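You operate a simulated robot arm through the tools that you are given. There is no shell and no other tool.

Carry out the task below with a simulated two-armed robot. There is one attempt and no reset: what you move stays moved.

## Task
On the assembly table, fold the blue rag in half, so that its two long edges meet.
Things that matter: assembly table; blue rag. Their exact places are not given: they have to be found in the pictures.

It is judged by the outcome, as a careful person would: the job done as asked, and still so three seconds after it is handed in. It fails if anything else is knocked over, pushed out of place, dropped, spilled or broken. Flat cloth is picked up by pressing the open fingertips on it (5 to 10 N) and closing them slowly along it; thin cloth reads only 2 to 8 mm in the jaws.

## Robot
Two 7-joint arms with two-finger parallel grippers on one trunk, on a base that moves. Base frame: it is fixed to the floor where the robot stands at the start and does not move with it; the origin is under the middle of the robot, x ahead of it, y to its left, z up; the surface under the hand at the start is at about z = 840. Lengths are in mm, angles in degrees, forces in N, time in s.
The left shoulder is at the start at [62, 197, 1054], the right one opposite. With the tool pointing down near the work surface each hand reaches from about 320 to 720 mm from the robot's upright axis, wherever it stands, measured 20 degrees to its own side. Places, roughly: assembly table [600, -500, 800]. Payload 1.57 kg a hand.
Tool frame (each hand has its own): the origin (TCP) lies between the finger pads and is the grasp point; the fingertips stand 30 mm ahead of it; z points along the fingers, y is the line along which they close. The gripper opens to 110 mm. The fingers are 24 mm wide and 12 mm thick; the gripper's body (48 by 112 mm) begins 78 mm behind the TCP.
Orientation is that of the tool frame in the base frame, as [roll, pitch, yaw] about the fixed x, y, z axes, in that order (R = Rz(yaw) Ry(pitch) Rx(roll)). With the fingers straight down and closing along the base's y, the tool's x points along the base's -x, its y along +y and its z along -z.

## Interface
- The arms move only by the tool send_rows. It takes "left_series", "right_series" or both (then of equal length, played together; a hand with none holds still); each is one flat list of numbers, 6 for each row, row after row: the shift along the tool's x, y, z in units of 200 mm (1.0 is 200 mm), then the turn, a rotation vector about the tool's x, y, z in units of 180 degrees (1.0 is 180 degrees). In form: [tx, ty, tz, wx, wy, wz, tx, ty, tz, wx, wy, wz, ...]. A call has 1 to 20 rows; each row is the pose to reach, as a shift and turn from the pose commanded when the call began, along the tool's axes at that moment. "left_claw" and "right_claw" are, for a hand that has rows, the gripper command, from -1 (fully open) to 1 (shut), values between in proportion, set as the call begins (left out, the last holds). A call with a number of a shift or a turn outside -1 to 1 is refused whole. Each row takes 0.2 s and may step no farther than 50 mm and 8.6 degrees from the row before; otherwise, or with a gripper value out of range, the whole call is refused. Where a pose cannot be reached the arm comes as near as it can. A force on the tool above 40 N (or 10 N above the force at the start of the call, whichever is more), or a blocked arm, ends the call early, and 0.2 s more pass. Each finger travels about 72 mm/s and halts on what it meets, pressing with about 38 N; the grip force reading is that of the motor and also rises with nothing between the fingers. The clock runs only during rows and for 0.2 s after the last one: add rows that repeat a pose to give the fingers time. It gives the time, the measured TCP pose, the force on the tool (base axes), the opening and the grip force at its end, in the units of the frame above (readings bear some noise), with the torque about the TCP (base axes, N m) and any sound that the robot's microphone picked up.
- Cameras (640 x 400 px; columns grow to the right, rows downward): "scene" is now at [83.2, 2.9, 1629.3]; the picture's right is [0.08, -1.00, -0.00], its down [-0.87, -0.07, -0.48] and it looks along [0.48, 0.04, -0.88] (base axes); focal length 290 px, centre (320, 200). "left" rides on the left gripper at [70, -16, -141] in its tool frame; the picture's right is [0.23, 0.97, 0.00], its down [-0.85, 0.20, -0.48] and it looks along [-0.47, 0.11, 0.88] (tool axes); focal length 222 px, centre (320, 200). "right" rides on the right gripper at [70, 16, -141] in its tool frame; the picture's right is [-0.23, 0.97, 0.00], its down [-0.85, -0.20, -0.48] and it looks along [-0.47, -0.11, 0.88] (tool axes); focal length 222 px, centre (320, 200).
- get_image(camera): a new picture of that camera. It takes no simulated time.
- slide_trunk(by): slides the trunk up (or, below 0, down) by that many mm; the arms and the scene camera ride with it, the base frame stays. It gives what a move gives, with no picture.
- steer(legs): drives the robot by 1 to 6 legs, each [ahead, left, turn to the left] in mm, mm and degrees, along the robot's own axes; the way and the turn of a leg run together, so that a leg with both is an arc; at most 1500 mm and 180 degrees a leg. The arms and the cameras ride along, it lands a little off, and it stops where it bumps. It gives what a move gives.
- head_to(pan, tilt): turns the head with the scene camera to pan (to the left, within 86 degrees either way) and tilt (down, from -29 to 69), counted from straight ahead of the robot. It gives what a move gives.
- measure_at(camera, pixels): for up to 12 pixels [column, row] of the newest picture of that camera ("zoom" is the newest enlarged one), the place [x, y, z] in the base frame of the surface seen there, good to about 2 mm, but the place of the scene camera against the robot may be out by one fixed shift of up to 18 mm in any direction. It takes no simulated time.
- inspect(camera, box): a new picture of the part [left, top, right, bottom] of that camera's present view, enlarged. It takes no simulated time.
- finish_job(): hands the job in; it is judged then, once.

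Unless the task says otherwise, let go and move clear before handing in.

The tools are called after ">>>" as name(argument=value, ...) on one line, values as JSON. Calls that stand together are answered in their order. send_rows: Moves the arms, as the interface text tells. Its arguments: {"type":"object","properties":{"left_series":{"type":"array","items":{"type":"number"}},"left_claw":{"type":"number"},"right_series":{"type":"array","items":{"type":"number"}},"right_claw":{"type":"number"}},"required":[]} The other tools are called the same way: slide_trunk (by) moves the trunk up or down; steer (legs) drives the base; head_to (pan, tilt) turns the head that bears the scene camera; get_image (camera) takes a picture; measure_at (camera, pixels) gives the place of the surface under pixels of a picture; inspect (camera, box) takes an enlarged picture of a part of a camera's view; finish_job () hands the job in.

At the start:

```text
t: 0.0
left_position: [558.1, 198.8, 1026.1]
left_orientation: [180.0, -0.1, 179.9]
left_contact_force: [0.0, 0.8, 0.6]
left_wrist_torque: [0.02, 0.02, -0.01]
left_finger_gap: 110.0
left_gripper_force: 0.1
right_position: [405.9, -194.8, 1049.8]
right_orientation: [179.9, -0.1, 179.9]
right_contact_force: [0.3, 0.8, -0.3]
right_wrist_torque: [0.02, 0.01, 0.03]
right_finger_gap: 110.0
right_gripper_force: 0.0
trunk travel left (down, up): [-650.0, 340.0]
robot x, y, heading: [3.2, 4.3, 0.1]
head pan, tilt (commanded): [4.8, 61.0]
```

scene: 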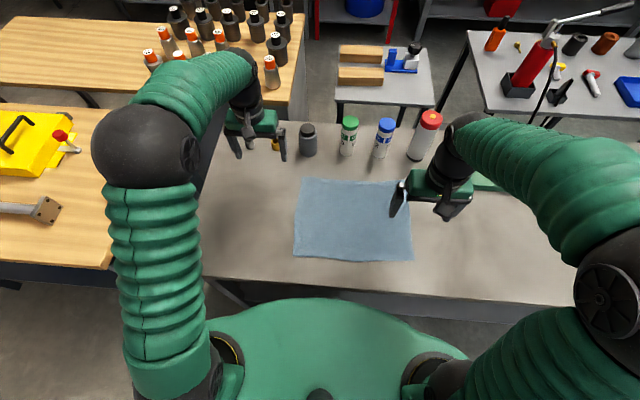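
right: 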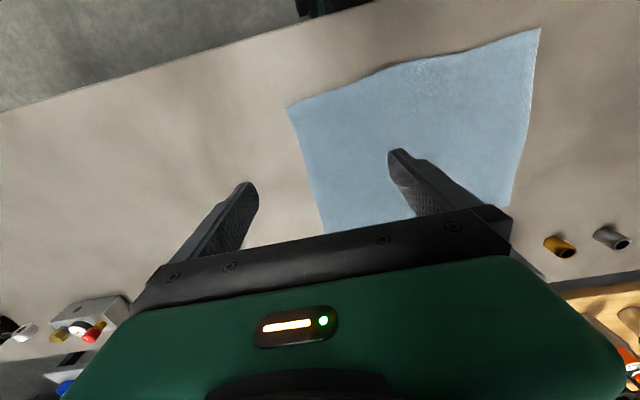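
left: 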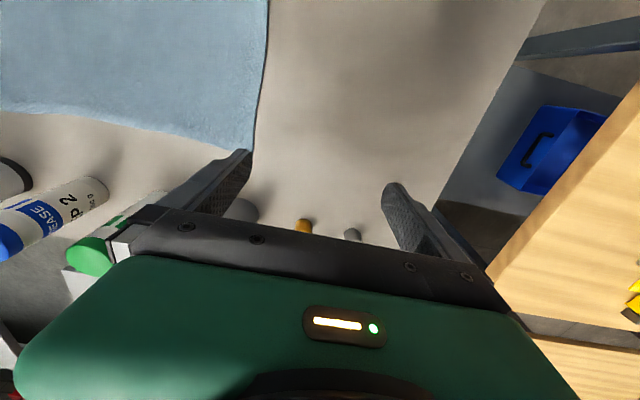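

The scene picture shows the blue rag with corners near (307,178), (405,181), (413,261) and (294,257), and bottles standing behind it. I will enlarge that area and measure the corners.

>>> inspect(camera="scene", box=[260, 100, 460, 280])

>>> measure_at(camera="scene", pixels=[[308, 179], [404, 182], [411, 259], [296, 256], [350, 180], [350, 258], [301, 220], [350, 220], [270, 230], [350, 275], [308, 150], [440, 240]])

```text
2.22 times, centred on (360, 190) of scene
```

zoom: 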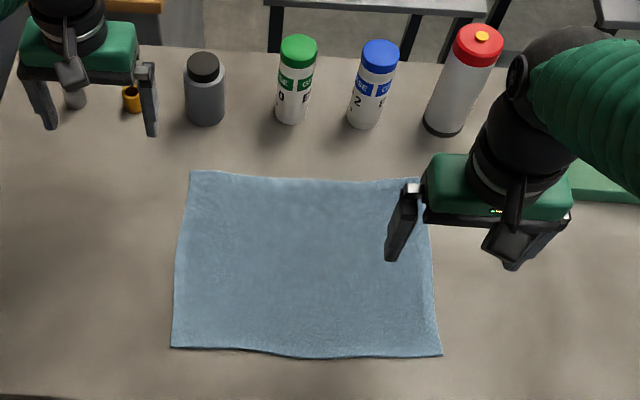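

```text
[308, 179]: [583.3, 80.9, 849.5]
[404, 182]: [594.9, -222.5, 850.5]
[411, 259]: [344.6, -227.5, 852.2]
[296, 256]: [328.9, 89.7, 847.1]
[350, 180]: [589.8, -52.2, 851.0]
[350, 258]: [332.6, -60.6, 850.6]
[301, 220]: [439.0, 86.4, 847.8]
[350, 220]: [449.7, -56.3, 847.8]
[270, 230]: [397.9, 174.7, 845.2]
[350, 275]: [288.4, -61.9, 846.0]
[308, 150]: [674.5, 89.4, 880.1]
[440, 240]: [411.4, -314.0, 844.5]
```

The rag's long edges run along y, at about x=335 and x=590, and the bottles stand behind the far edge. The scene camera may be shifted, so I will measure the same corners with the wrist cameras: right (288,108), (540,28), (510,205) and left (252,152), (268,0).

>>> measure_at(camera="right", pixels=[[290, 109], [538, 30], [509, 203], [400, 68], [525, 110], [300, 150], [250, 120], [565, 60], [323, 225], [560, 240]])

>>> measure_at(camera="left", pixels=[[251, 149], [266, 10], [262, 70], [150, 122], [50, 110], [320, 80], [200, 50], [60, 205], [90, 260], [240, 210]])

>>> inspect(camera="right", box=[260, 0, 580, 230])

```text
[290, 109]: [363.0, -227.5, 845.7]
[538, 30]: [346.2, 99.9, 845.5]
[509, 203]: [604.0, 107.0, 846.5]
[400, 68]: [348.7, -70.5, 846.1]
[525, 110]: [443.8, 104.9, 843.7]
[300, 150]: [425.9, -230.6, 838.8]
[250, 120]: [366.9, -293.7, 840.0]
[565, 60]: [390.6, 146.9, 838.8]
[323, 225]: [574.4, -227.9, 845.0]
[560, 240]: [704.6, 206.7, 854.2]
```

```text
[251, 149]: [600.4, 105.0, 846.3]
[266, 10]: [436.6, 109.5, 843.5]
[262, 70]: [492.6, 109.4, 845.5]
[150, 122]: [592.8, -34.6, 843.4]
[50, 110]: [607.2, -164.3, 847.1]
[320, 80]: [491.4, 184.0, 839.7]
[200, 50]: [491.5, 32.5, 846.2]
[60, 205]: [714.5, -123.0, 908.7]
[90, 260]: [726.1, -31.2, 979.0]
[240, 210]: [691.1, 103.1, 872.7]
```

```text
1.74 times, centred on (420, 115) of right
```

zoom: 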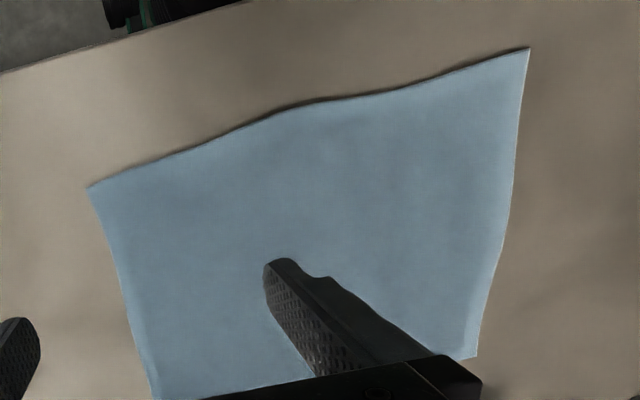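

The wrist cameras put the rag's near edge at about x=345–362 and its far edge at about x=600–608, so the scene camera reads roughly 17 mm too low in x. I will check the bottle positions and then move both hands above the far corners to look at them closely.

>>> measure_at(camera="scene", pixels=[[308, 154], [347, 154], [380, 157], [414, 159], [348, 120], [386, 123], [432, 115], [308, 128], [277, 143], [250, 290], [350, 292], [480, 185]])

>>> send_rows(right_series=[-0.14, -0.0, 0.05, 0, 0, 0, -0.28, 0, 0.1, 0, 0, 0, -0.42, 0, 0.15, 0, 0, 0, -0.5, 0, 0.2, 0, 0, 0], left_series=[0.05, -0.12, 0.03, 0, 0, 0, 0.1, -0.24, 0.06, 0, 0, 0, 0.15, -0.36, 0.08, 0, 0, 0, 0.2, -0.5, 0.1, 0, 0, 0])

```text
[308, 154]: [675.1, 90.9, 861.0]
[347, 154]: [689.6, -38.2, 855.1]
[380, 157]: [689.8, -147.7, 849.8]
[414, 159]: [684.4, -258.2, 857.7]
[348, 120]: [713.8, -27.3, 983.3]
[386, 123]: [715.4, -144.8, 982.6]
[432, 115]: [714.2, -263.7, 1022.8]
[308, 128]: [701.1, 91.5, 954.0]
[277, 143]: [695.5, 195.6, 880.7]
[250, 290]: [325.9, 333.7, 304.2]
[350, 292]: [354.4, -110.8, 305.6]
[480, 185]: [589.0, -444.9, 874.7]
```

```text
t: 1.0
left_position: [518.0, 99.1, 1007.1]
left_orientation: [179.9, 0.0, -180.0]
left_contact_force: [-0.4, 0.0, 0.8]
left_wrist_torque: [-0.01, 0.02, -0.02]
left_finger_gap: 110.1
left_gripper_force: 0.0
right_position: [505.3, -195.1, 1010.3]
right_orientation: [180.0, 0.0, -180.0]
right_contact_force: [0.2, -0.7, -0.3]
right_wrist_torque: [0.01, -0.01, 0.02]
right_finger_gap: 110.0
right_gripper_force: 0.1
trunk travel left (down, up): [-650.0, 340.0]
robot x, y, heading: [-1.2, 0.3, -0.3]
head pan, tilt (commanded): [4.8, 61.0]
```

The bottle fronts are at about x≥690 after the shift correction, so there is about 90 mm between them and the far edge of the rag. Next I look through both wrist cameras.

>>> get_image(camera="right")

>>> get_image(camera="left")

>>> get_image(camera="scene")

```text
taken
```

right: 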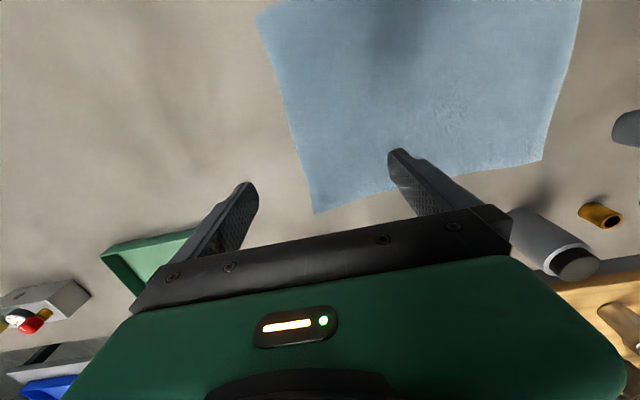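

```text
taken
```

left: 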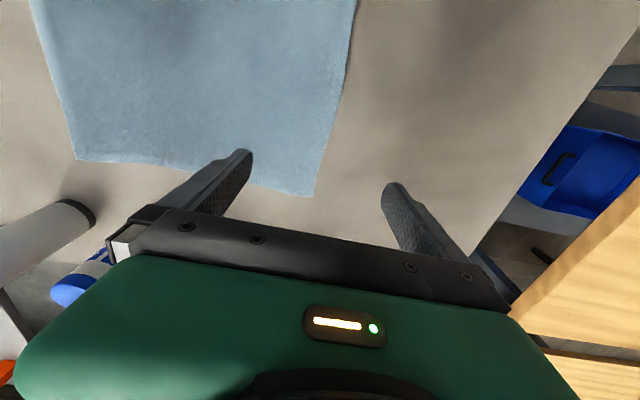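

```text
taken
```

scene: 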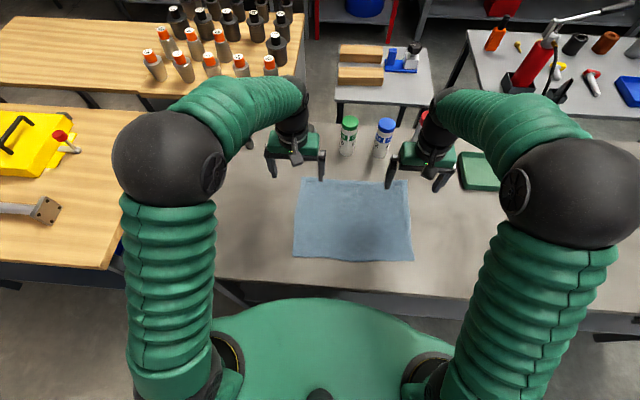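

Both far corners are in view now: right camera (314,211) and (541,159), left camera (313,194) and (80,158). The near-right corner is at right (258,18). I will measure all of these.

>>> measure_at(camera="right", pixels=[[316, 210], [540, 157], [260, 18], [350, 201], [380, 192], [460, 170], [500, 164], [287, 120], [300, 165], [450, 80]])

>>> measure_at(camera="left", pixels=[[312, 192], [80, 156], [280, 188], [260, 182], [200, 163], [140, 158], [330, 130], [345, 70], [300, 170], [360, 130]])

>>> measure_at(camera="scene", pixels=[[304, 179], [406, 182], [411, 259], [296, 256], [350, 181], [380, 182], [350, 258], [320, 257], [380, 260], [299, 220], [409, 220], [355, 220]])

>>> inspect(camera="scene", box=[280, 160, 440, 270])

```text
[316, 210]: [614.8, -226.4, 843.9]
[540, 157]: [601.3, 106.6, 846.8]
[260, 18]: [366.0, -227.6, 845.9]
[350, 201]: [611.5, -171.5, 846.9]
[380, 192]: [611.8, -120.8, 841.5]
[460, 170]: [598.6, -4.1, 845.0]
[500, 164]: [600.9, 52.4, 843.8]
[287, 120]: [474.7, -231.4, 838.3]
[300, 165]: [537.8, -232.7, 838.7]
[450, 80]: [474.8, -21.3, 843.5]
```

```text
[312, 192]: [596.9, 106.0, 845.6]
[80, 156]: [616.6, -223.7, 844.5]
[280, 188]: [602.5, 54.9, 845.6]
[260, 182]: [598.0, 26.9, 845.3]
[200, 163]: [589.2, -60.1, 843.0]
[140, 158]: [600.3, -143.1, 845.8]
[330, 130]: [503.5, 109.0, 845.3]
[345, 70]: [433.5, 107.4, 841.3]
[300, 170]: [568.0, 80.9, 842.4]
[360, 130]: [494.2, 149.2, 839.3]
```

```text
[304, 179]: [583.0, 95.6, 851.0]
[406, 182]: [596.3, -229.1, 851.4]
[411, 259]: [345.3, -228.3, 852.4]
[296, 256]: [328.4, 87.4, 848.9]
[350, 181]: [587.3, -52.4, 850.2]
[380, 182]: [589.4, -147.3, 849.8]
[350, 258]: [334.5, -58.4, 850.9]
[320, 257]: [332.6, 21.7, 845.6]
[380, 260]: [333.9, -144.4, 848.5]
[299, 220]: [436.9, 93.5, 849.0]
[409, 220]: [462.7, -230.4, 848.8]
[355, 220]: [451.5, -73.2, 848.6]
```

```text
3.64 times, centred on (360, 215) of scene
```

zoom: 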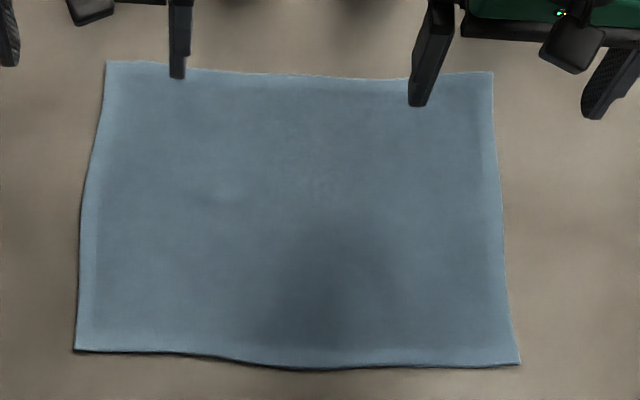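

The rag measures about 333 × 254 mm. Its far edge runs from (601,107) to (616,-226) and its near edge from (346,102) to (364,-228). I will bring both grippers, partly closed to 44 mm, above the far edge just inside the corners, at a TCP height of about 900.

>>> send_rows(left_series=[-0.1, -0.035, 0.12, 0, 0, 0, -0.2, -0.07, 0.24, 0, 0, 0, -0.3, -0.1, 0.36, 0, 0, 0, -0.36, -0.12, 0.46, 0, 0, 0, -0.4, -0.135, 0.535, 0, 0, 0, -0.4, -0.135, 0.535, 0, 0, 0], right_series=[-0.13, 0.005, 0.12, 0, 0, 0, -0.26, 0.01, 0.24, 0, 0, 0, -0.39, 0.015, 0.36, 0, 0, 0, -0.47, 0.02, 0.47, 0, 0, 0, -0.5185, 0.02, 0.55, 0, 0, 0, -0.5185, 0.02, 0.55, 0, 0, 0], left_claw=0.2, right_claw=0.2)

>>> get_image(camera="left")

>>> get_image(camera="right")

>>> inspect(camera="scene", box=[240, 80, 480, 270])

```text
t: 2.4
left_position: [595.8, 71.7, 899.9]
left_orientation: [180.0, 0.1, -179.9]
left_contact_force: [-0.1, 0.4, -0.2]
left_wrist_torque: [0.0, -0.03, 0.0]
left_finger_gap: 44.0
left_gripper_force: 0.0
right_position: [610.4, -191.3, 900.8]
right_orientation: [-180.0, 0.0, -180.0]
right_contact_force: [0.3, 1.4, 0.5]
right_wrist_torque: [0.0, -0.01, 0.0]
right_finger_gap: 44.1
right_gripper_force: 0.0
trunk travel left (down, up): [-650.0, 340.0]
robot x, y, heading: [-0.9, -1.9, 0.3]
head pan, tilt (commanded): [4.8, 61.0]
```

```text
taken
```

left: 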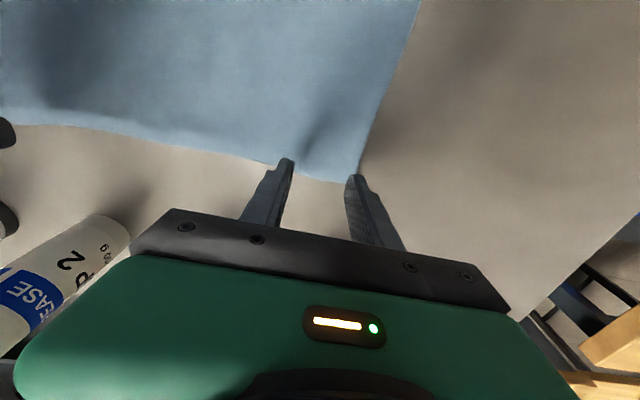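

```text
taken
```

right: 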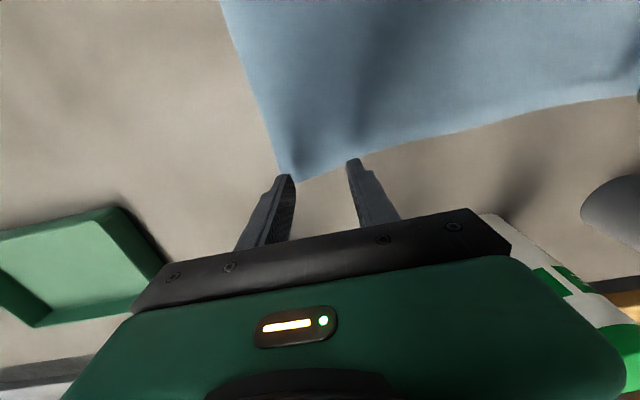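

```text
2.11 times, centred on (360, 175) of scene
```

zoom: 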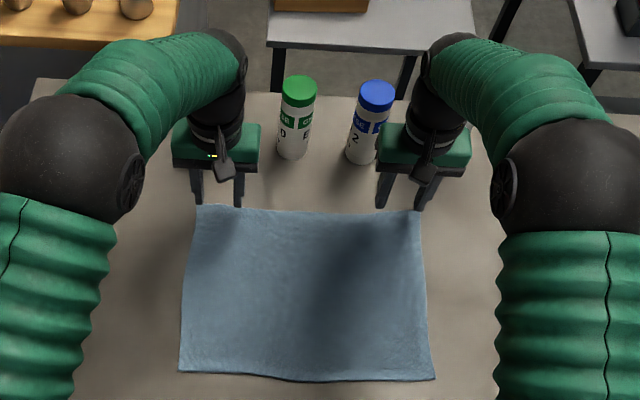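

The fingertips now hang over the far edge, at left image (285,160)/(352,178) and right image (290,178)/(355,160). I will measure where the edge lies relative to each hand before pressing.

>>> measure_at(camera="left", pixels=[[265, 161], [310, 174], [330, 178], [352, 179], [320, 172], [360, 160], [200, 145], [320, 150]])

>>> measure_at(camera="right", pixels=[[299, 180], [320, 174], [338, 169], [380, 156], [288, 160], [420, 146], [320, 150], [280, 165]])

>>> inspect(camera="left", box=[220, 100, 420, 230])

>>> inspect(camera="right", box=[220, 100, 420, 230])

```text
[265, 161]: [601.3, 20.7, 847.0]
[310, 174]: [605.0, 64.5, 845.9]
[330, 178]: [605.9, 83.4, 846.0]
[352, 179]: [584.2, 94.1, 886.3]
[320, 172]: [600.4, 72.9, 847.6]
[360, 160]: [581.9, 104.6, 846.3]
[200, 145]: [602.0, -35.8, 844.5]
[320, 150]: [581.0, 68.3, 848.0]
```

```text
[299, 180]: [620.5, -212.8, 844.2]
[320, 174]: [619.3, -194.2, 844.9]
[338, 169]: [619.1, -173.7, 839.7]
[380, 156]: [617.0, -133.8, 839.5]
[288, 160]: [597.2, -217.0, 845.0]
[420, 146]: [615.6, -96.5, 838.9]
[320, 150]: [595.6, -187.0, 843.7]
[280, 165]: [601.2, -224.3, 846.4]
```

```text
3.08 times, centred on (320, 165) of left
```

zoom: 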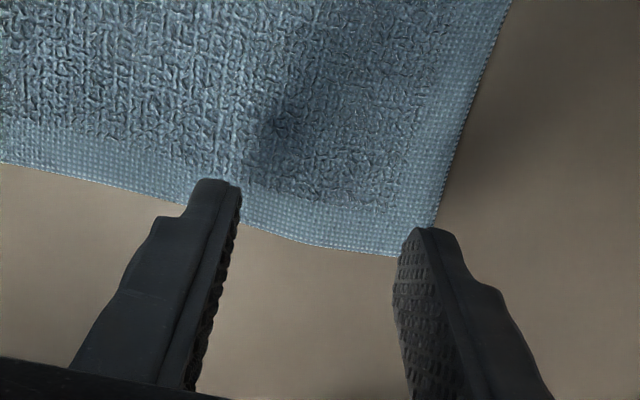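

```text
3.08 times, centred on (320, 165) of right
```

zoom: 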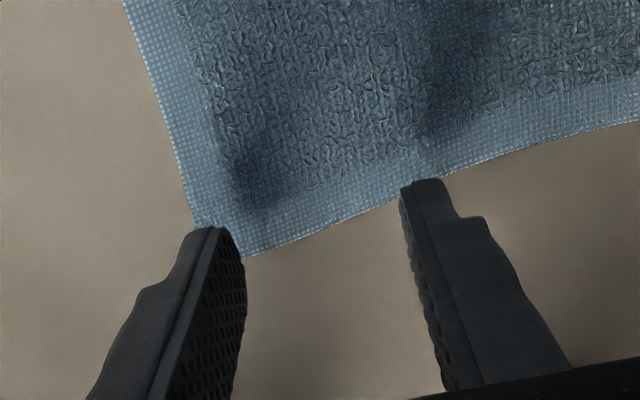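

The edge lies about 9 mm beyond each TCP in x, at 605 on the left and 619.5 on the right. I will shift both hands +5 mm in x and go down to just above the cloth.

>>> send_rows(left_series=[-0.025, 0, 0.05, 0, 0, 0, -0.025, 0, 0.1, 0, 0, 0, -0.025, 0, 0.1, 0, 0, 0], right_series=[-0.025, 0, 0.05, 0, 0, 0, -0.025, 0, 0.1, 0, 0, 0, -0.025, 0, 0.1, 0, 0, 0])

```text
t: 3.2
left_position: [601.0, 71.6, 879.7]
left_orientation: [-180.0, 0.0, -179.9]
left_contact_force: [0.4, -0.3, -0.2]
left_wrist_torque: [-0.01, 0.01, -0.01]
left_finger_gap: 44.1
left_gripper_force: 0.1
right_position: [615.8, -191.2, 879.3]
right_orientation: [-180.0, 0.0, -180.0]
right_contact_force: [0.4, 0.0, -0.3]
right_wrist_torque: [-0.01, 0.01, 0.04]
right_finger_gap: 43.9
right_gripper_force: 0.0
trunk travel left (down, up): [-650.0, 340.0]
robot x, y, heading: [-0.5, 2.2, 0.3]
head pan, tilt (commanded): [4.8, 61.0]
```

There is no contact yet at TCP z≈879.5. I will go down another 5 mm in small steps and read the force.

>>> send_rows(left_series=[0, 0, 0.01, 0, 0, 0, 0, 0, 0.02, 0, 0, 0, 0, 0, 0.025, 0, 0, 0], right_series=[0, 0, 0.01, 0, 0, 0, 0, 0, 0.02, 0, 0, 0, 0, 0, 0.025, 0, 0, 0])

```text
t: 4.0
left_position: [602.2, 73.5, 873.8]
left_orientation: [179.9, -0.1, -179.9]
left_contact_force: [0.5, -0.4, 0.1]
left_wrist_torque: [-0.02, 0.04, 0.03]
left_finger_gap: 44.0
left_gripper_force: 0.0
right_position: [615.0, -191.1, 875.0]
right_orientation: [-180.0, 0.0, -180.0]
right_contact_force: [-0.1, 0.1, 0.2]
right_wrist_torque: [-0.02, 0.0, -0.01]
right_finger_gap: 44.1
right_gripper_force: 0.1
trunk travel left (down, up): [-650.0, 340.0]
robot x, y, heading: [0.7, 1.5, -0.2]
head pan, tilt (commanded): [4.8, 61.0]
```

>>> send_rows(left_series=[0, 0, 0.01, 0, 0, 0, 0, 0, 0.015, 0, 0, 0], right_series=[0, 0, 0.01, 0, 0, 0, 0, 0, 0.015, 0, 0, 0])

```text
t: 4.6
left_position: [601.6, 72.1, 874.5]
left_orientation: [-180.0, 0.2, 180.0]
left_contact_force: [1.8, 1.4, 6.0]
left_wrist_torque: [0.01, -0.03, 0.01]
left_finger_gap: 44.0
left_gripper_force: 0.1
right_position: [614.4, -189.6, 873.2]
right_orientation: [-180.0, 0.3, 180.0]
right_contact_force: [1.6, -1.6, 8.5]
right_wrist_torque: [-0.06, 0.01, -0.01]
right_finger_gap: 44.2
right_gripper_force: 0.0
trunk travel left (down, up): [-650.0, 340.0]
robot x, y, heading: [0.9, -0.5, -0.2]
head pan, tilt (commanded): [4.8, 61.0]
```

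Both hands are pressing at 6 N (left) and 8.5 N (right), which is within the asked range. I will start closing slowly in steps.

>>> send_rows(left_series=[0, 0, 0, 0, 0, 0], right_series=[0, 0, 0, 0, 0, 0], left_claw=0.31, right_claw=0.31)

>>> send_rows(left_series=[0, 0, 0, 0, 0, 0], right_series=[0, 0, 0, 0, 0, 0], left_claw=0.42, right_claw=0.42)

>>> get_image(camera="left")

>>> get_image(camera="right")

```text
t: 5.0
left_position: [601.3, 72.3, 872.3]
left_orientation: [-180.0, 0.1, -180.0]
left_contact_force: [0.0, -2.2, 8.4]
left_wrist_torque: [-0.09, 0.1, -0.03]
left_finger_gap: 38.3
left_gripper_force: 0.1
right_position: [613.2, -190.3, 873.4]
right_orientation: [179.9, 0.1, 179.9]
right_contact_force: [0.3, 1.2, 8.7]
right_wrist_torque: [-0.01, 0.03, -0.01]
right_finger_gap: 37.6
right_gripper_force: 0.1
trunk travel left (down, up): [-650.0, 340.0]
robot x, y, heading: [0.9, 1.6, 0.1]
head pan, tilt (commanded): [4.8, 61.0]
```

```text
t: 5.4
left_position: [601.1, 70.3, 872.6]
left_orientation: [-179.9, 0.1, -180.0]
left_contact_force: [0.1, -2.8, 8.3]
left_wrist_torque: [-0.07, 0.04, 0.02]
left_finger_gap: 32.4
left_gripper_force: 0.2
right_position: [612.4, -191.2, 872.0]
right_orientation: [180.0, 0.1, 180.0]
right_contact_force: [-0.5, 3.0, 9.9]
right_wrist_torque: [0.0, 0.07, 0.03]
right_finger_gap: 32.1
right_gripper_force: 0.6
trunk travel left (down, up): [-650.0, 340.0]
robot x, y, heading: [1.5, 1.9, -0.1]
head pan, tilt (commanded): [4.8, 61.0]
```

```text
taken
```

left: 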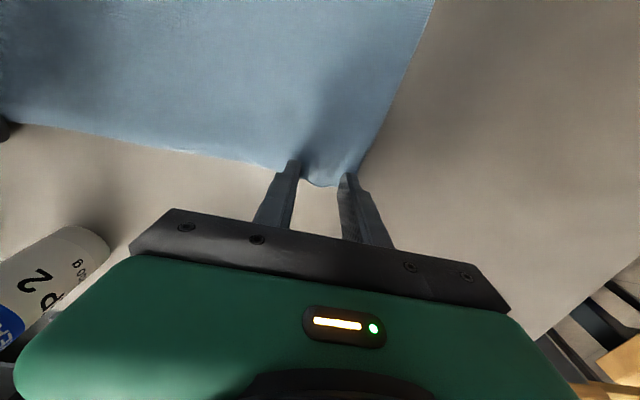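

```text
taken
```

right: 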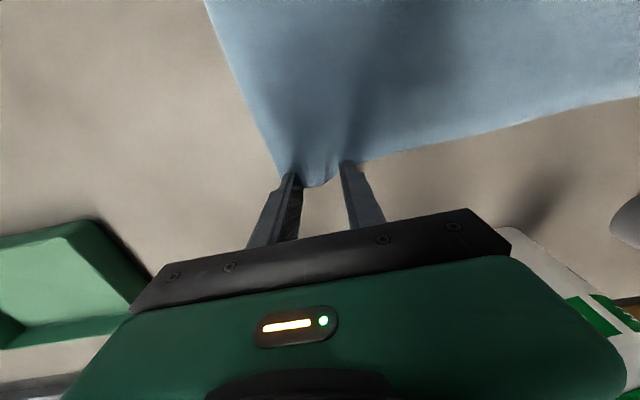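

The cloth is starting to hump between the fingers in both wrist views, near (320,180). I will keep closing slowly.

>>> send_rows(left_series=[0, 0, 0, 0, 0, 0], right_series=[0, 0, 0, 0, 0, 0], left_claw=0.53, right_claw=0.53)

>>> send_rows(left_series=[0, 0, 0, 0, 0, 0], right_series=[0, 0, 0, 0, 0, 0], left_claw=0.64, right_claw=0.64)

>>> send_rows(left_series=[0, 0, 0, 0, 0, 0], right_series=[0, 0, 0, 0, 0, 0], left_claw=0.75, right_claw=0.75)

>>> inspect(camera="left", box=[220, 100, 420, 230])

>>> inspect(camera="right", box=[220, 100, 420, 230])

```text
t: 5.8
left_position: [601.3, 71.4, 872.9]
left_orientation: [-179.9, 0.1, -180.0]
left_contact_force: [0.2, -3.0, 9.1]
left_wrist_torque: [-0.13, 0.03, 0.01]
left_finger_gap: 26.6
left_gripper_force: 0.7
right_position: [612.2, -189.7, 873.1]
right_orientation: [179.9, 0.1, 180.0]
right_contact_force: [0.1, 2.8, 11.1]
right_wrist_torque: [0.09, 0.03, -0.02]
right_finger_gap: 26.6
right_gripper_force: 0.7
trunk travel left (down, up): [-650.0, 340.0]
robot x, y, heading: [3.9, -1.0, 0.2]
head pan, tilt (commanded): [4.8, 61.0]
```

```text
t: 6.2
left_position: [600.7, 71.7, 872.2]
left_orientation: [-179.9, 0.0, -179.9]
left_contact_force: [0.3, -3.1, 8.6]
left_wrist_torque: [-0.1, 0.06, 0.03]
left_finger_gap: 19.6
left_gripper_force: 2.6
right_position: [613.1, -189.0, 873.1]
right_orientation: [-180.0, 0.1, 180.0]
right_contact_force: [0.4, 3.3, 11.4]
right_wrist_torque: [0.09, 0.07, -0.02]
right_finger_gap: 20.9
right_gripper_force: 0.7
trunk travel left (down, up): [-650.0, 340.0]
robot x, y, heading: [-0.7, 2.4, 0.0]
head pan, tilt (commanded): [4.8, 61.0]
```

```text
t: 6.6
left_position: [600.1, 72.4, 872.6]
left_orientation: [179.9, 0.0, 180.0]
left_contact_force: [-0.5, -2.6, 9.8]
left_wrist_torque: [-0.08, 0.05, 0.04]
left_finger_gap: 13.6
left_gripper_force: 2.8
right_position: [613.1, -189.7, 873.6]
right_orientation: [-180.0, 0.1, -180.0]
right_contact_force: [1.3, 3.3, 11.2]
right_wrist_torque: [0.1, 0.09, -0.02]
right_finger_gap: 14.5
right_gripper_force: 0.9
trunk travel left (down, up): [-650.0, 340.0]
robot x, y, heading: [-0.2, -1.1, -0.1]
head pan, tilt (commanded): [4.8, 61.0]
```

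```text
3.08 times, centred on (320, 165) of left
```

zoom: 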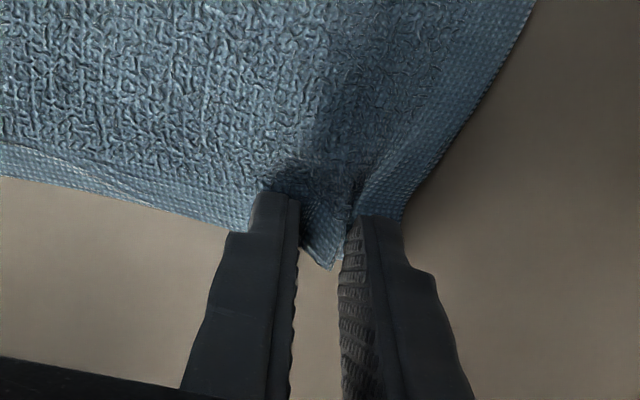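

```text
3.08 times, centred on (320, 165) of right
```

zoom: 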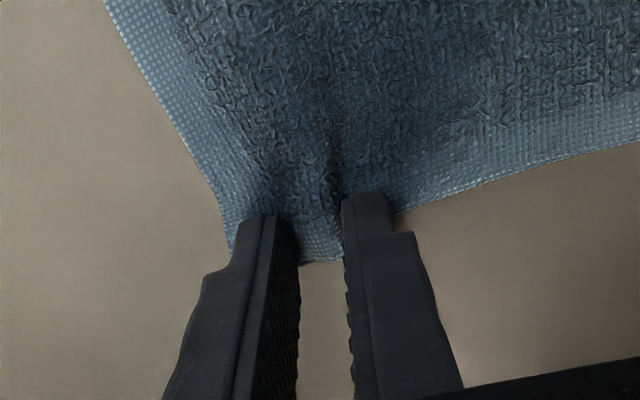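

The hump stands between the fingertips in both enlarged views, near (325,250) left and (325,245) right. I will close the last few millimetres.

>>> send_rows(left_series=[0, 0, 0, 0, 0, 0], right_series=[0, 0, 0, 0, 0, 0], left_claw=0.84, right_claw=0.84)

>>> send_rows(left_series=[0, 0, 0, 0, 0, 0], right_series=[0, 0, 0, 0, 0, 0], left_claw=0.93, right_claw=0.93)

>>> send_rows(left_series=[0, 0, 0, 0, 0, 0, 0, 0, 0, 0, 0, 0], right_series=[0, 0, 0, 0, 0, 0, 0, 0, 0, 0, 0, 0], left_claw=1.0, right_claw=1.0)

>>> inspect(camera="left", box=[220, 100, 420, 230])

>>> inspect(camera="right", box=[220, 100, 420, 230])

```text
t: 7.0
left_position: [601.0, 72.1, 872.7]
left_orientation: [180.0, 0.1, -180.0]
left_contact_force: [0.2, -3.9, 9.3]
left_wrist_torque: [-0.14, 0.06, 0.03]
left_finger_gap: 10.9
left_gripper_force: 2.1
right_position: [612.6, -189.7, 872.5]
right_orientation: [180.0, 0.1, 180.0]
right_contact_force: [-0.4, 2.8, 12.2]
right_wrist_torque: [0.07, 0.07, -0.04]
right_finger_gap: 11.0
right_gripper_force: 3.7
trunk travel left (down, up): [-650.0, 340.0]
robot x, y, heading: [-1.0, 0.8, 0.2]
head pan, tilt (commanded): [4.8, 61.0]
```

```text
t: 7.4
left_position: [600.9, 71.0, 873.4]
left_orientation: [180.0, 0.1, -179.9]
left_contact_force: [0.4, -6.2, 8.4]
left_wrist_torque: [-0.22, 0.03, 0.06]
left_finger_gap: 6.2
left_gripper_force: 8.6
right_position: [613.3, -189.8, 872.7]
right_orientation: [180.0, 0.1, -179.9]
right_contact_force: [-0.7, 6.0, 11.9]
right_wrist_torque: [0.17, 0.03, -0.05]
right_finger_gap: 5.1
right_gripper_force: 25.8
trunk travel left (down, up): [-650.0, 340.0]
robot x, y, heading: [0.3, 0.3, -0.1]
head pan, tilt (commanded): [4.8, 61.0]
```

```text
t: 8.0
left_position: [600.7, 71.6, 873.0]
left_orientation: [-179.9, 0.1, 180.0]
left_contact_force: [0.2, -8.9, 7.8]
left_wrist_torque: [-0.3, 0.06, 0.03]
left_finger_gap: 4.1
left_gripper_force: 24.8
right_position: [611.9, -189.0, 872.6]
right_orientation: [-180.0, 0.1, 180.0]
right_contact_force: [-1.1, 7.1, 12.3]
right_wrist_torque: [0.24, 0.04, -0.04]
right_finger_gap: 5.0
right_gripper_force: 25.5
trunk travel left (down, up): [-650.0, 340.0]
robot x, y, heading: [1.8, -0.3, -0.1]
head pan, tilt (commanded): [4.8, 61.0]
```

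```text
3.08 times, centred on (320, 165) of left
```

zoom: 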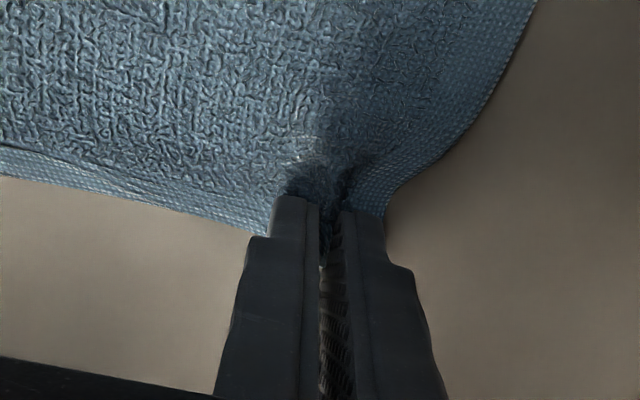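

```text
3.08 times, centred on (320, 165) of right
```

zoom: 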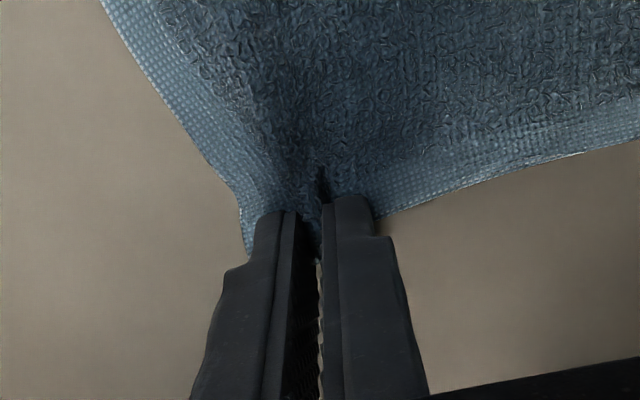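

The jaws read 4.1 and 5.0 mm with a firm grip, so both hold cloth, though the edge between the hands is tight (about 8 N in y). I will lift 40 mm while easing each hand about 3 mm inward, then check.

>>> send_rows(left_series=[0, -0.005, -0.03, 0, 0, 0, 0, -0.01, -0.07, 0, 0, 0, 0, -0.015, -0.12, 0, 0, 0, 0.01, -0.015, -0.17, 0, 0, 0, 0.02, -0.015, -0.22, 0, 0, 0], right_series=[0, 0.005, -0.03, 0, 0, 0, 0, 0.01, -0.07, 0, 0, 0, 0, 0.015, -0.12, 0, 0, 0, 0.01, 0.015, -0.17, 0, 0, 0, 0.02, 0.015, -0.22, 0, 0, 0])

>>> get_image(camera="scene")

>>> get_image(camera="left")

>>> get_image(camera="right")

```text
t: 9.2
left_position: [596.5, 68.7, 915.5]
left_orientation: [-180.0, 0.0, -180.0]
left_contact_force: [-0.1, -2.9, -0.2]
left_wrist_torque: [-0.07, -0.03, 0.01]
left_finger_gap: 4.1
left_gripper_force: 25.0
right_position: [608.3, -187.3, 917.5]
right_orientation: [180.0, 0.1, -180.0]
right_contact_force: [-1.0, 3.3, -0.4]
right_wrist_torque: [0.13, 0.04, -0.02]
right_finger_gap: 5.0
right_gripper_force: 25.5
trunk travel left (down, up): [-650.0, 340.0]
robot x, y, heading: [1.6, -3.2, -0.1]
head pan, tilt (commanded): [4.8, 61.0]
```

```text
taken
```

scene: 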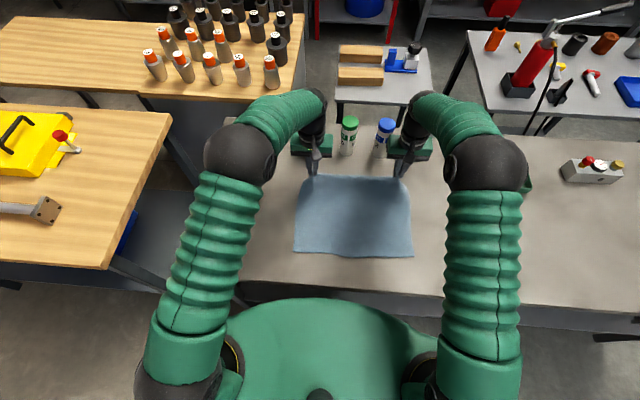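

```text
taken
```

left: 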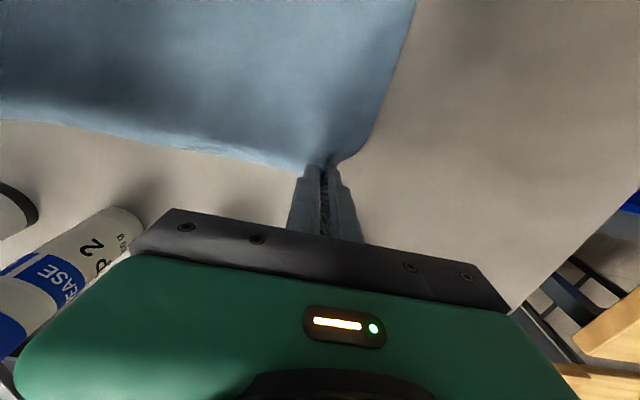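

```text
taken
```

right: 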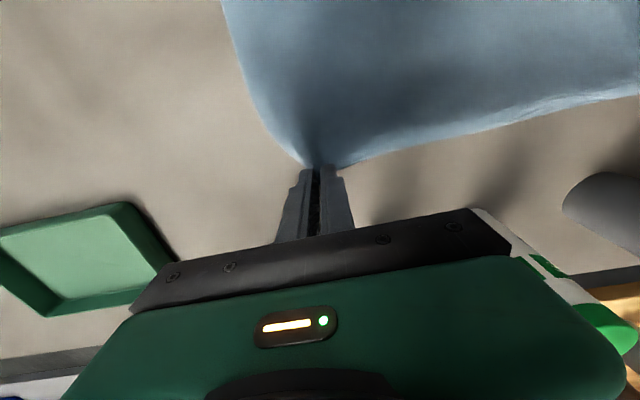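

Both hands have lifted the far edge, with jaws at 4.1 and 5.0 mm, and the near half still lies flat. I will carry the edge along an arc over the middle of the rag towards the near side.

>>> send_rows(left_series=[0.075, 0, -0.07, 0, 0, 0, 0.16, 0, -0.13, 0, 0, 0, 0.25, 0, -0.18, 0, 0, 0, 0.35, 0, -0.22, 0, 0, 0, 0.46, 0, -0.25, 0, 0, 0, 0.575, 0, -0.27, 0, 0, 0, 0.7, 0, -0.27, 0, 0, 0, 0.825, 0, -0.26, 0, 0, 0], right_series=[0.075, 0, -0.07, 0, 0, 0, 0.16, 0, -0.13, 0, 0, 0, 0.25, 0, -0.18, 0, 0, 0, 0.35, 0, -0.22, 0, 0, 0, 0.46, 0, -0.25, 0, 0, 0, 0.575, 0, -0.27, 0, 0, 0, 0.7, 0, -0.27, 0, 0, 0, 0.825, 0, -0.26, 0, 0, 0])

>>> get_image(camera="scene")

>>> get_image(camera="left")

>>> get_image(camera="right")

```text
t: 11.0
left_position: [431.1, 69.3, 970.1]
left_orientation: [179.9, 0.1, -180.0]
left_contact_force: [0.2, -5.0, 0.4]
left_wrist_torque: [-0.15, 0.0, 0.05]
left_finger_gap: 4.0
left_gripper_force: 24.9
right_position: [441.5, -189.0, 969.2]
right_orientation: [-179.9, 0.1, -179.9]
right_contact_force: [-0.1, 4.5, 0.0]
right_wrist_torque: [0.11, -0.04, -0.06]
right_finger_gap: 5.1
right_gripper_force: 25.3
trunk travel left (down, up): [-650.0, 340.0]
robot x, y, heading: [0.0, -1.9, -0.0]
head pan, tilt (commanded): [4.8, 61.0]
```

```text
taken
```

scene: 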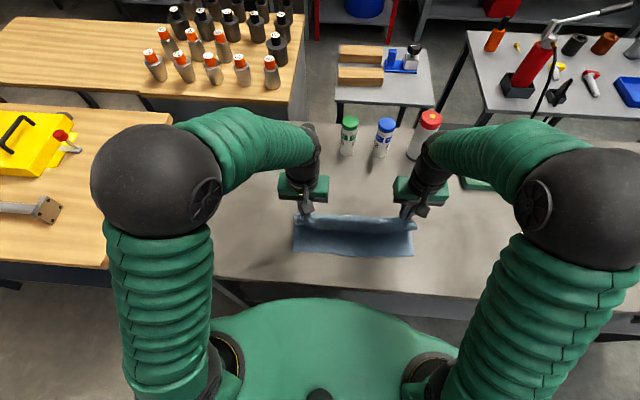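

```text
taken
```

left: 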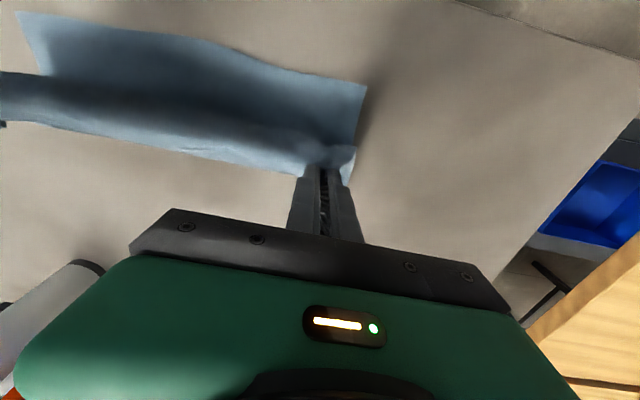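

```text
taken
```

right: 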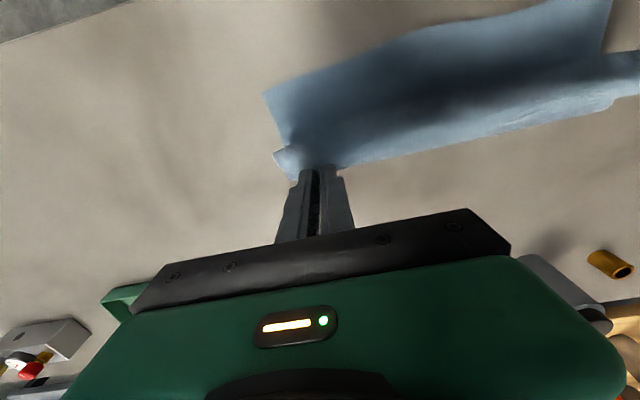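

The rag is curling over and the near half appears still in place. I will enlarge that area and measure the near edge to check it was not dragged.

>>> inspect(camera="scene", box=[270, 160, 440, 270])

>>> measure_at(camera="scene", pixels=[[296, 252], [411, 256], [350, 255], [320, 253], [380, 256], [350, 222], [350, 230], [298, 222], [411, 225], [350, 218]])

>>> measure_at(camera="left", pixels=[[363, 86], [300, 70], [200, 42], [25, 15], [350, 175], [280, 168], [100, 135], [200, 130]])

>>> measure_at(camera="right", pixels=[[267, 96], [350, 66], [450, 33], [605, 3], [280, 158], [400, 155], [600, 105]])

```text
3.64 times, centred on (355, 215) of scene
```

zoom: 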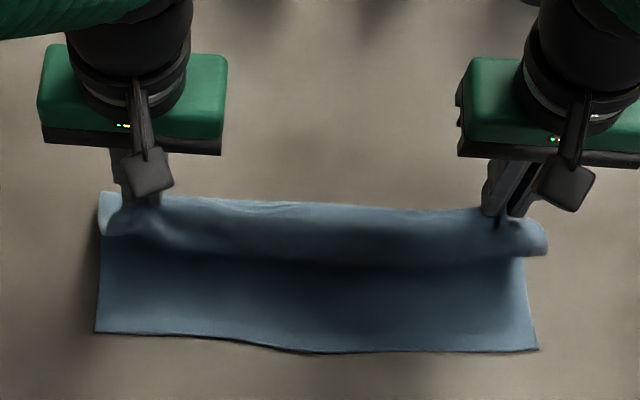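

```text
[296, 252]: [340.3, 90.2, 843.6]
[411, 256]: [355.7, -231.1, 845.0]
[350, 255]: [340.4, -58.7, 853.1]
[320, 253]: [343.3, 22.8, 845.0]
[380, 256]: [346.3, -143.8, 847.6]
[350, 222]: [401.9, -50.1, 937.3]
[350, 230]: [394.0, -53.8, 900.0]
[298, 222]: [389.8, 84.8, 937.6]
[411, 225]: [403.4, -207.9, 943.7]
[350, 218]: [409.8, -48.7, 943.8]
```

```text
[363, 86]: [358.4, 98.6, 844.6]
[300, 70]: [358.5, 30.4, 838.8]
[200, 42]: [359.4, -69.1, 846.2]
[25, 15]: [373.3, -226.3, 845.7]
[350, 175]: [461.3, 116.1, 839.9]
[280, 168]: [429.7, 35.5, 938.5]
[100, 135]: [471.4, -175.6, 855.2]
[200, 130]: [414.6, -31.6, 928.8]
```

```text
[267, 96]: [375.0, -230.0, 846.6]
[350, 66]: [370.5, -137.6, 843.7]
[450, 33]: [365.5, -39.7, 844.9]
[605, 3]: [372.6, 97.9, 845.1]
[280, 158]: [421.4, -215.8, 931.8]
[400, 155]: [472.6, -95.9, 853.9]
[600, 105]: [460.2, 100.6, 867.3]
```

The near half slid about 11 mm forward, so the near edge now runs from about (358,99) to (374,-230). I will target that line. Next I lower and pull back while tilting the fingers forward about 40°, so the cloth leaves the jaws downwards.

>>> send_rows(left_series=[0.04, 0, 0.02, 0, -0.037, 0, 0.08, 0, 0.04, 0, -0.074, 0, 0.12, 0, 0.06, 0, -0.111, 0, 0.155, 0, 0.09, 0, -0.148, 0, 0.19, 0, 0.12, 0, -0.185, 0, 0.225, 0, 0.15, 0, -0.222, 0], right_series=[0.04, 0, 0.02, 0, -0.037, 0, 0.08, 0, 0.04, 0, -0.074, 0, 0.12, 0, 0.06, 0, -0.111, 0, 0.155, 0, 0.09, 0, -0.148, 0, 0.19, 0, 0.12, 0, -0.185, 0, 0.225, 0, 0.15, 0, -0.222, 0])

>>> get_image(camera="scene")

>>> inspect(camera="scene", box=[270, 170, 440, 280])

>>> get_image(camera="left")

>>> get_image(camera="right")

```text
t: 12.0
left_position: [432.1, 120.1, 970.5]
left_orientation: [-176.1, 26.3, -168.7]
left_contact_force: [-3.1, -34.3, -1.9]
left_wrist_torque: [-1.01, 0.08, -0.32]
left_finger_gap: 4.0
left_gripper_force: 25.0
right_position: [419.3, -177.3, 955.0]
right_orientation: [179.6, 24.3, -178.8]
right_contact_force: [1.9, 33.5, 1.9]
right_wrist_torque: [1.2, -0.14, 0.06]
right_finger_gap: 2.0
right_gripper_force: 23.7
trunk travel left (down, up): [-650.0, 340.0]
robot x, y, heading: [-2.8, -3.2, 0.0]
head pan, tilt (commanded): [4.8, 61.0]
stopped in row 4 (right hand): the force on the tool passed its limit at 51 N (the readings are from after the stop); the commanded pose is now the measured one
```

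```text
taken
```

scene: 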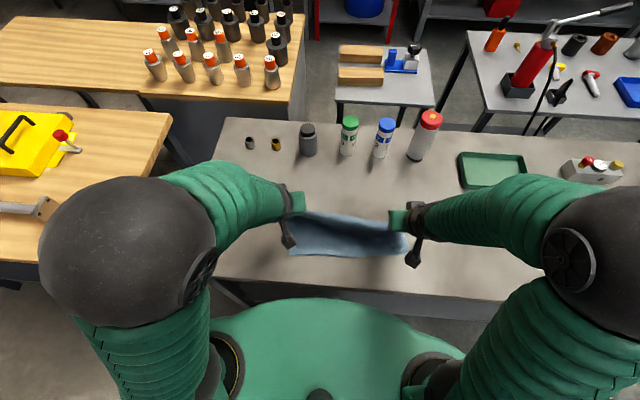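

```text
3.64 times, centred on (355, 225) of scene
```

zoom: 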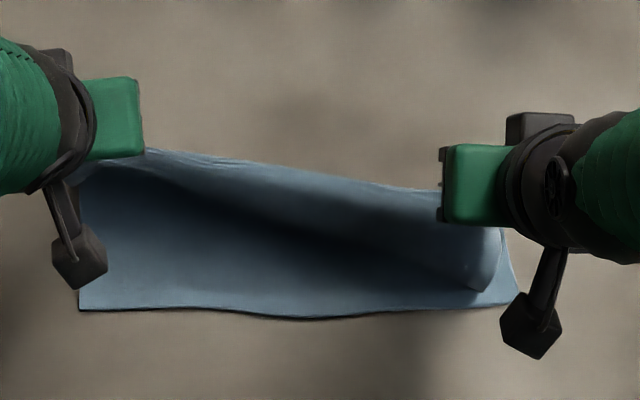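

```text
taken
```

left: 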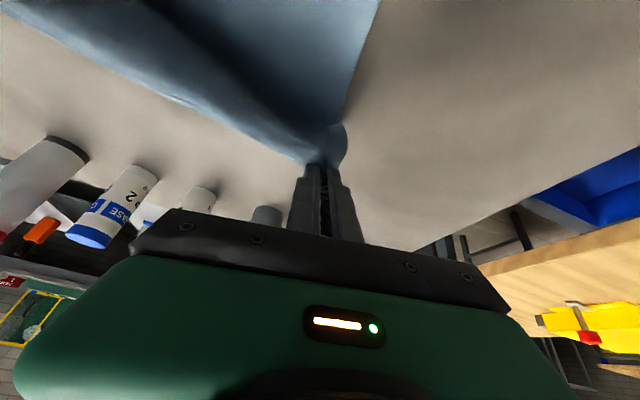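

```text
taken
```

right: 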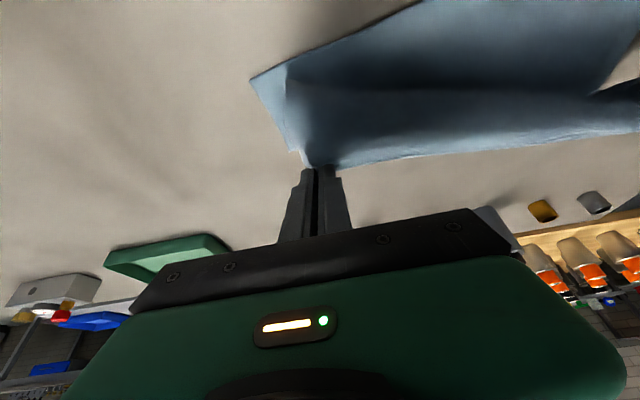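

The left arm could not hold the tilt: it swung out to y=120 with a yaw of about 11°, which pulled the cloth tight (34 N), and the right jaw now reads 2 mm. I will first bring the left hand back inward to take off the tension.

>>> send_rows(left_series=[0.01, -0.05, 0, 0, 0, 0, 0.02, -0.1, 0, 0, 0, 0, 0.03, -0.15, 0, 0, 0, 0, 0.04, -0.2, 0, 0, 0, 0])

>>> get_image(camera="scene")

>>> inspect(camera="right", box=[220, 60, 420, 250])

```text
t: 13.2
left_position: [451.2, 115.2, 990.4]
left_orientation: [-172.1, 27.5, -159.8]
left_contact_force: [-5.2, -30.2, -4.1]
left_wrist_torque: [-0.89, 0.21, -0.37]
left_finger_gap: 3.8
left_gripper_force: 24.2
right_position: [419.1, -175.9, 954.7]
right_orientation: [179.6, 24.5, -178.7]
right_contact_force: [3.8, 28.9, 4.1]
right_wrist_torque: [1.07, -0.17, 0.02]
right_finger_gap: 1.9
right_gripper_force: 23.5
trunk travel left (down, up): [-650.0, 340.0]
robot x, y, heading: [-1.8, 0.3, -0.1]
head pan, tilt (commanded): [4.8, 61.0]
stopped in row 4 (left hand): the arm was blocked; the commanded pose is now the measured one
```

```text
taken
```

scene: 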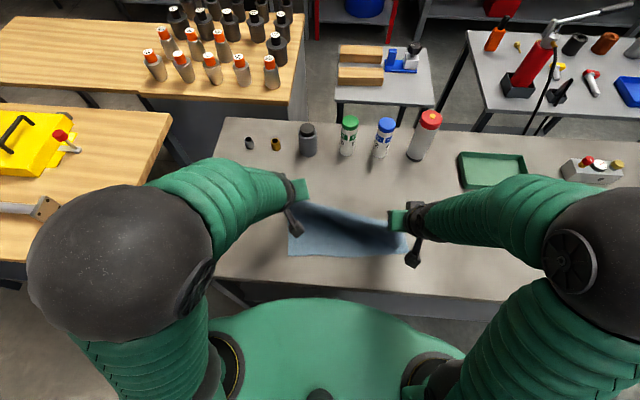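

```text
2.11 times, centred on (320, 155) of right
```

zoom: 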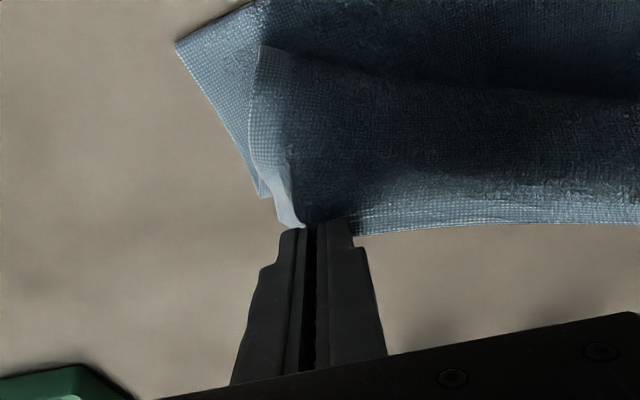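

The left arm is near a joint limit in this tilted pose, so it must turn back to fingers-down. I will rotate both hands back to vertical and ease the left hand inward at the same time.

>>> send_rows(left_series=[0.03, -0.02, 0.008, -0.0026, 0.0264, 0.0166, 0.06, -0.05, 0.015, -0.0052, 0.0528, 0.0331, 0.09, -0.08, 0.022, -0.0079, 0.0792, 0.0497, 0.12, -0.11, 0.03, -0.0105, 0.1055, 0.0663, 0.15, -0.135, 0.037, -0.0131, 0.1319, 0.0828, 0.174, -0.156, 0.044, -0.0157, 0.1583, 0.0994], right_series=[0, 0.03, 0, 0, 0.0227, 0.001, 0, 0.06, 0, 0, 0.0453, 0.002, 0, 0.08, 0, 0, 0.068, 0.003, 0, 0.08, 0, 0, 0.0907, 0.004, 0, 0.08, 0, 0, 0.1133, 0.005, 0, 0.08, 0, 0, 0.136, 0.0067])

>>> get_image(camera="scene")

```text
t: 14.6
left_position: [435.2, 76.3, 965.0]
left_orientation: [179.4, -0.8, 179.8]
left_contact_force: [0.2, -0.2, -0.8]
left_wrist_torque: [0.04, 0.02, 0.06]
left_finger_gap: 3.3
left_gripper_force: 24.2
right_position: [419.6, -163.8, 951.6]
right_orientation: [179.5, -0.6, 179.9]
right_contact_force: [0.2, 0.6, -0.3]
right_wrist_torque: [0.02, -0.01, 0.03]
right_finger_gap: 2.3
right_gripper_force: 23.8
trunk travel left (down, up): [-650.0, 340.0]
robot x, y, heading: [0.6, -0.0, 0.1]
head pan, tilt (commanded): [4.8, 61.0]
```

```text
taken
```

scene: 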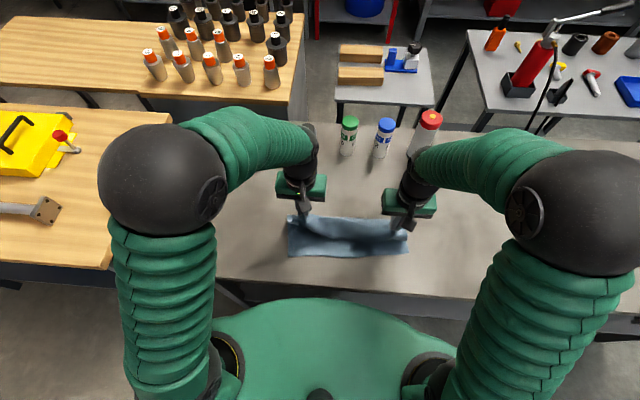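

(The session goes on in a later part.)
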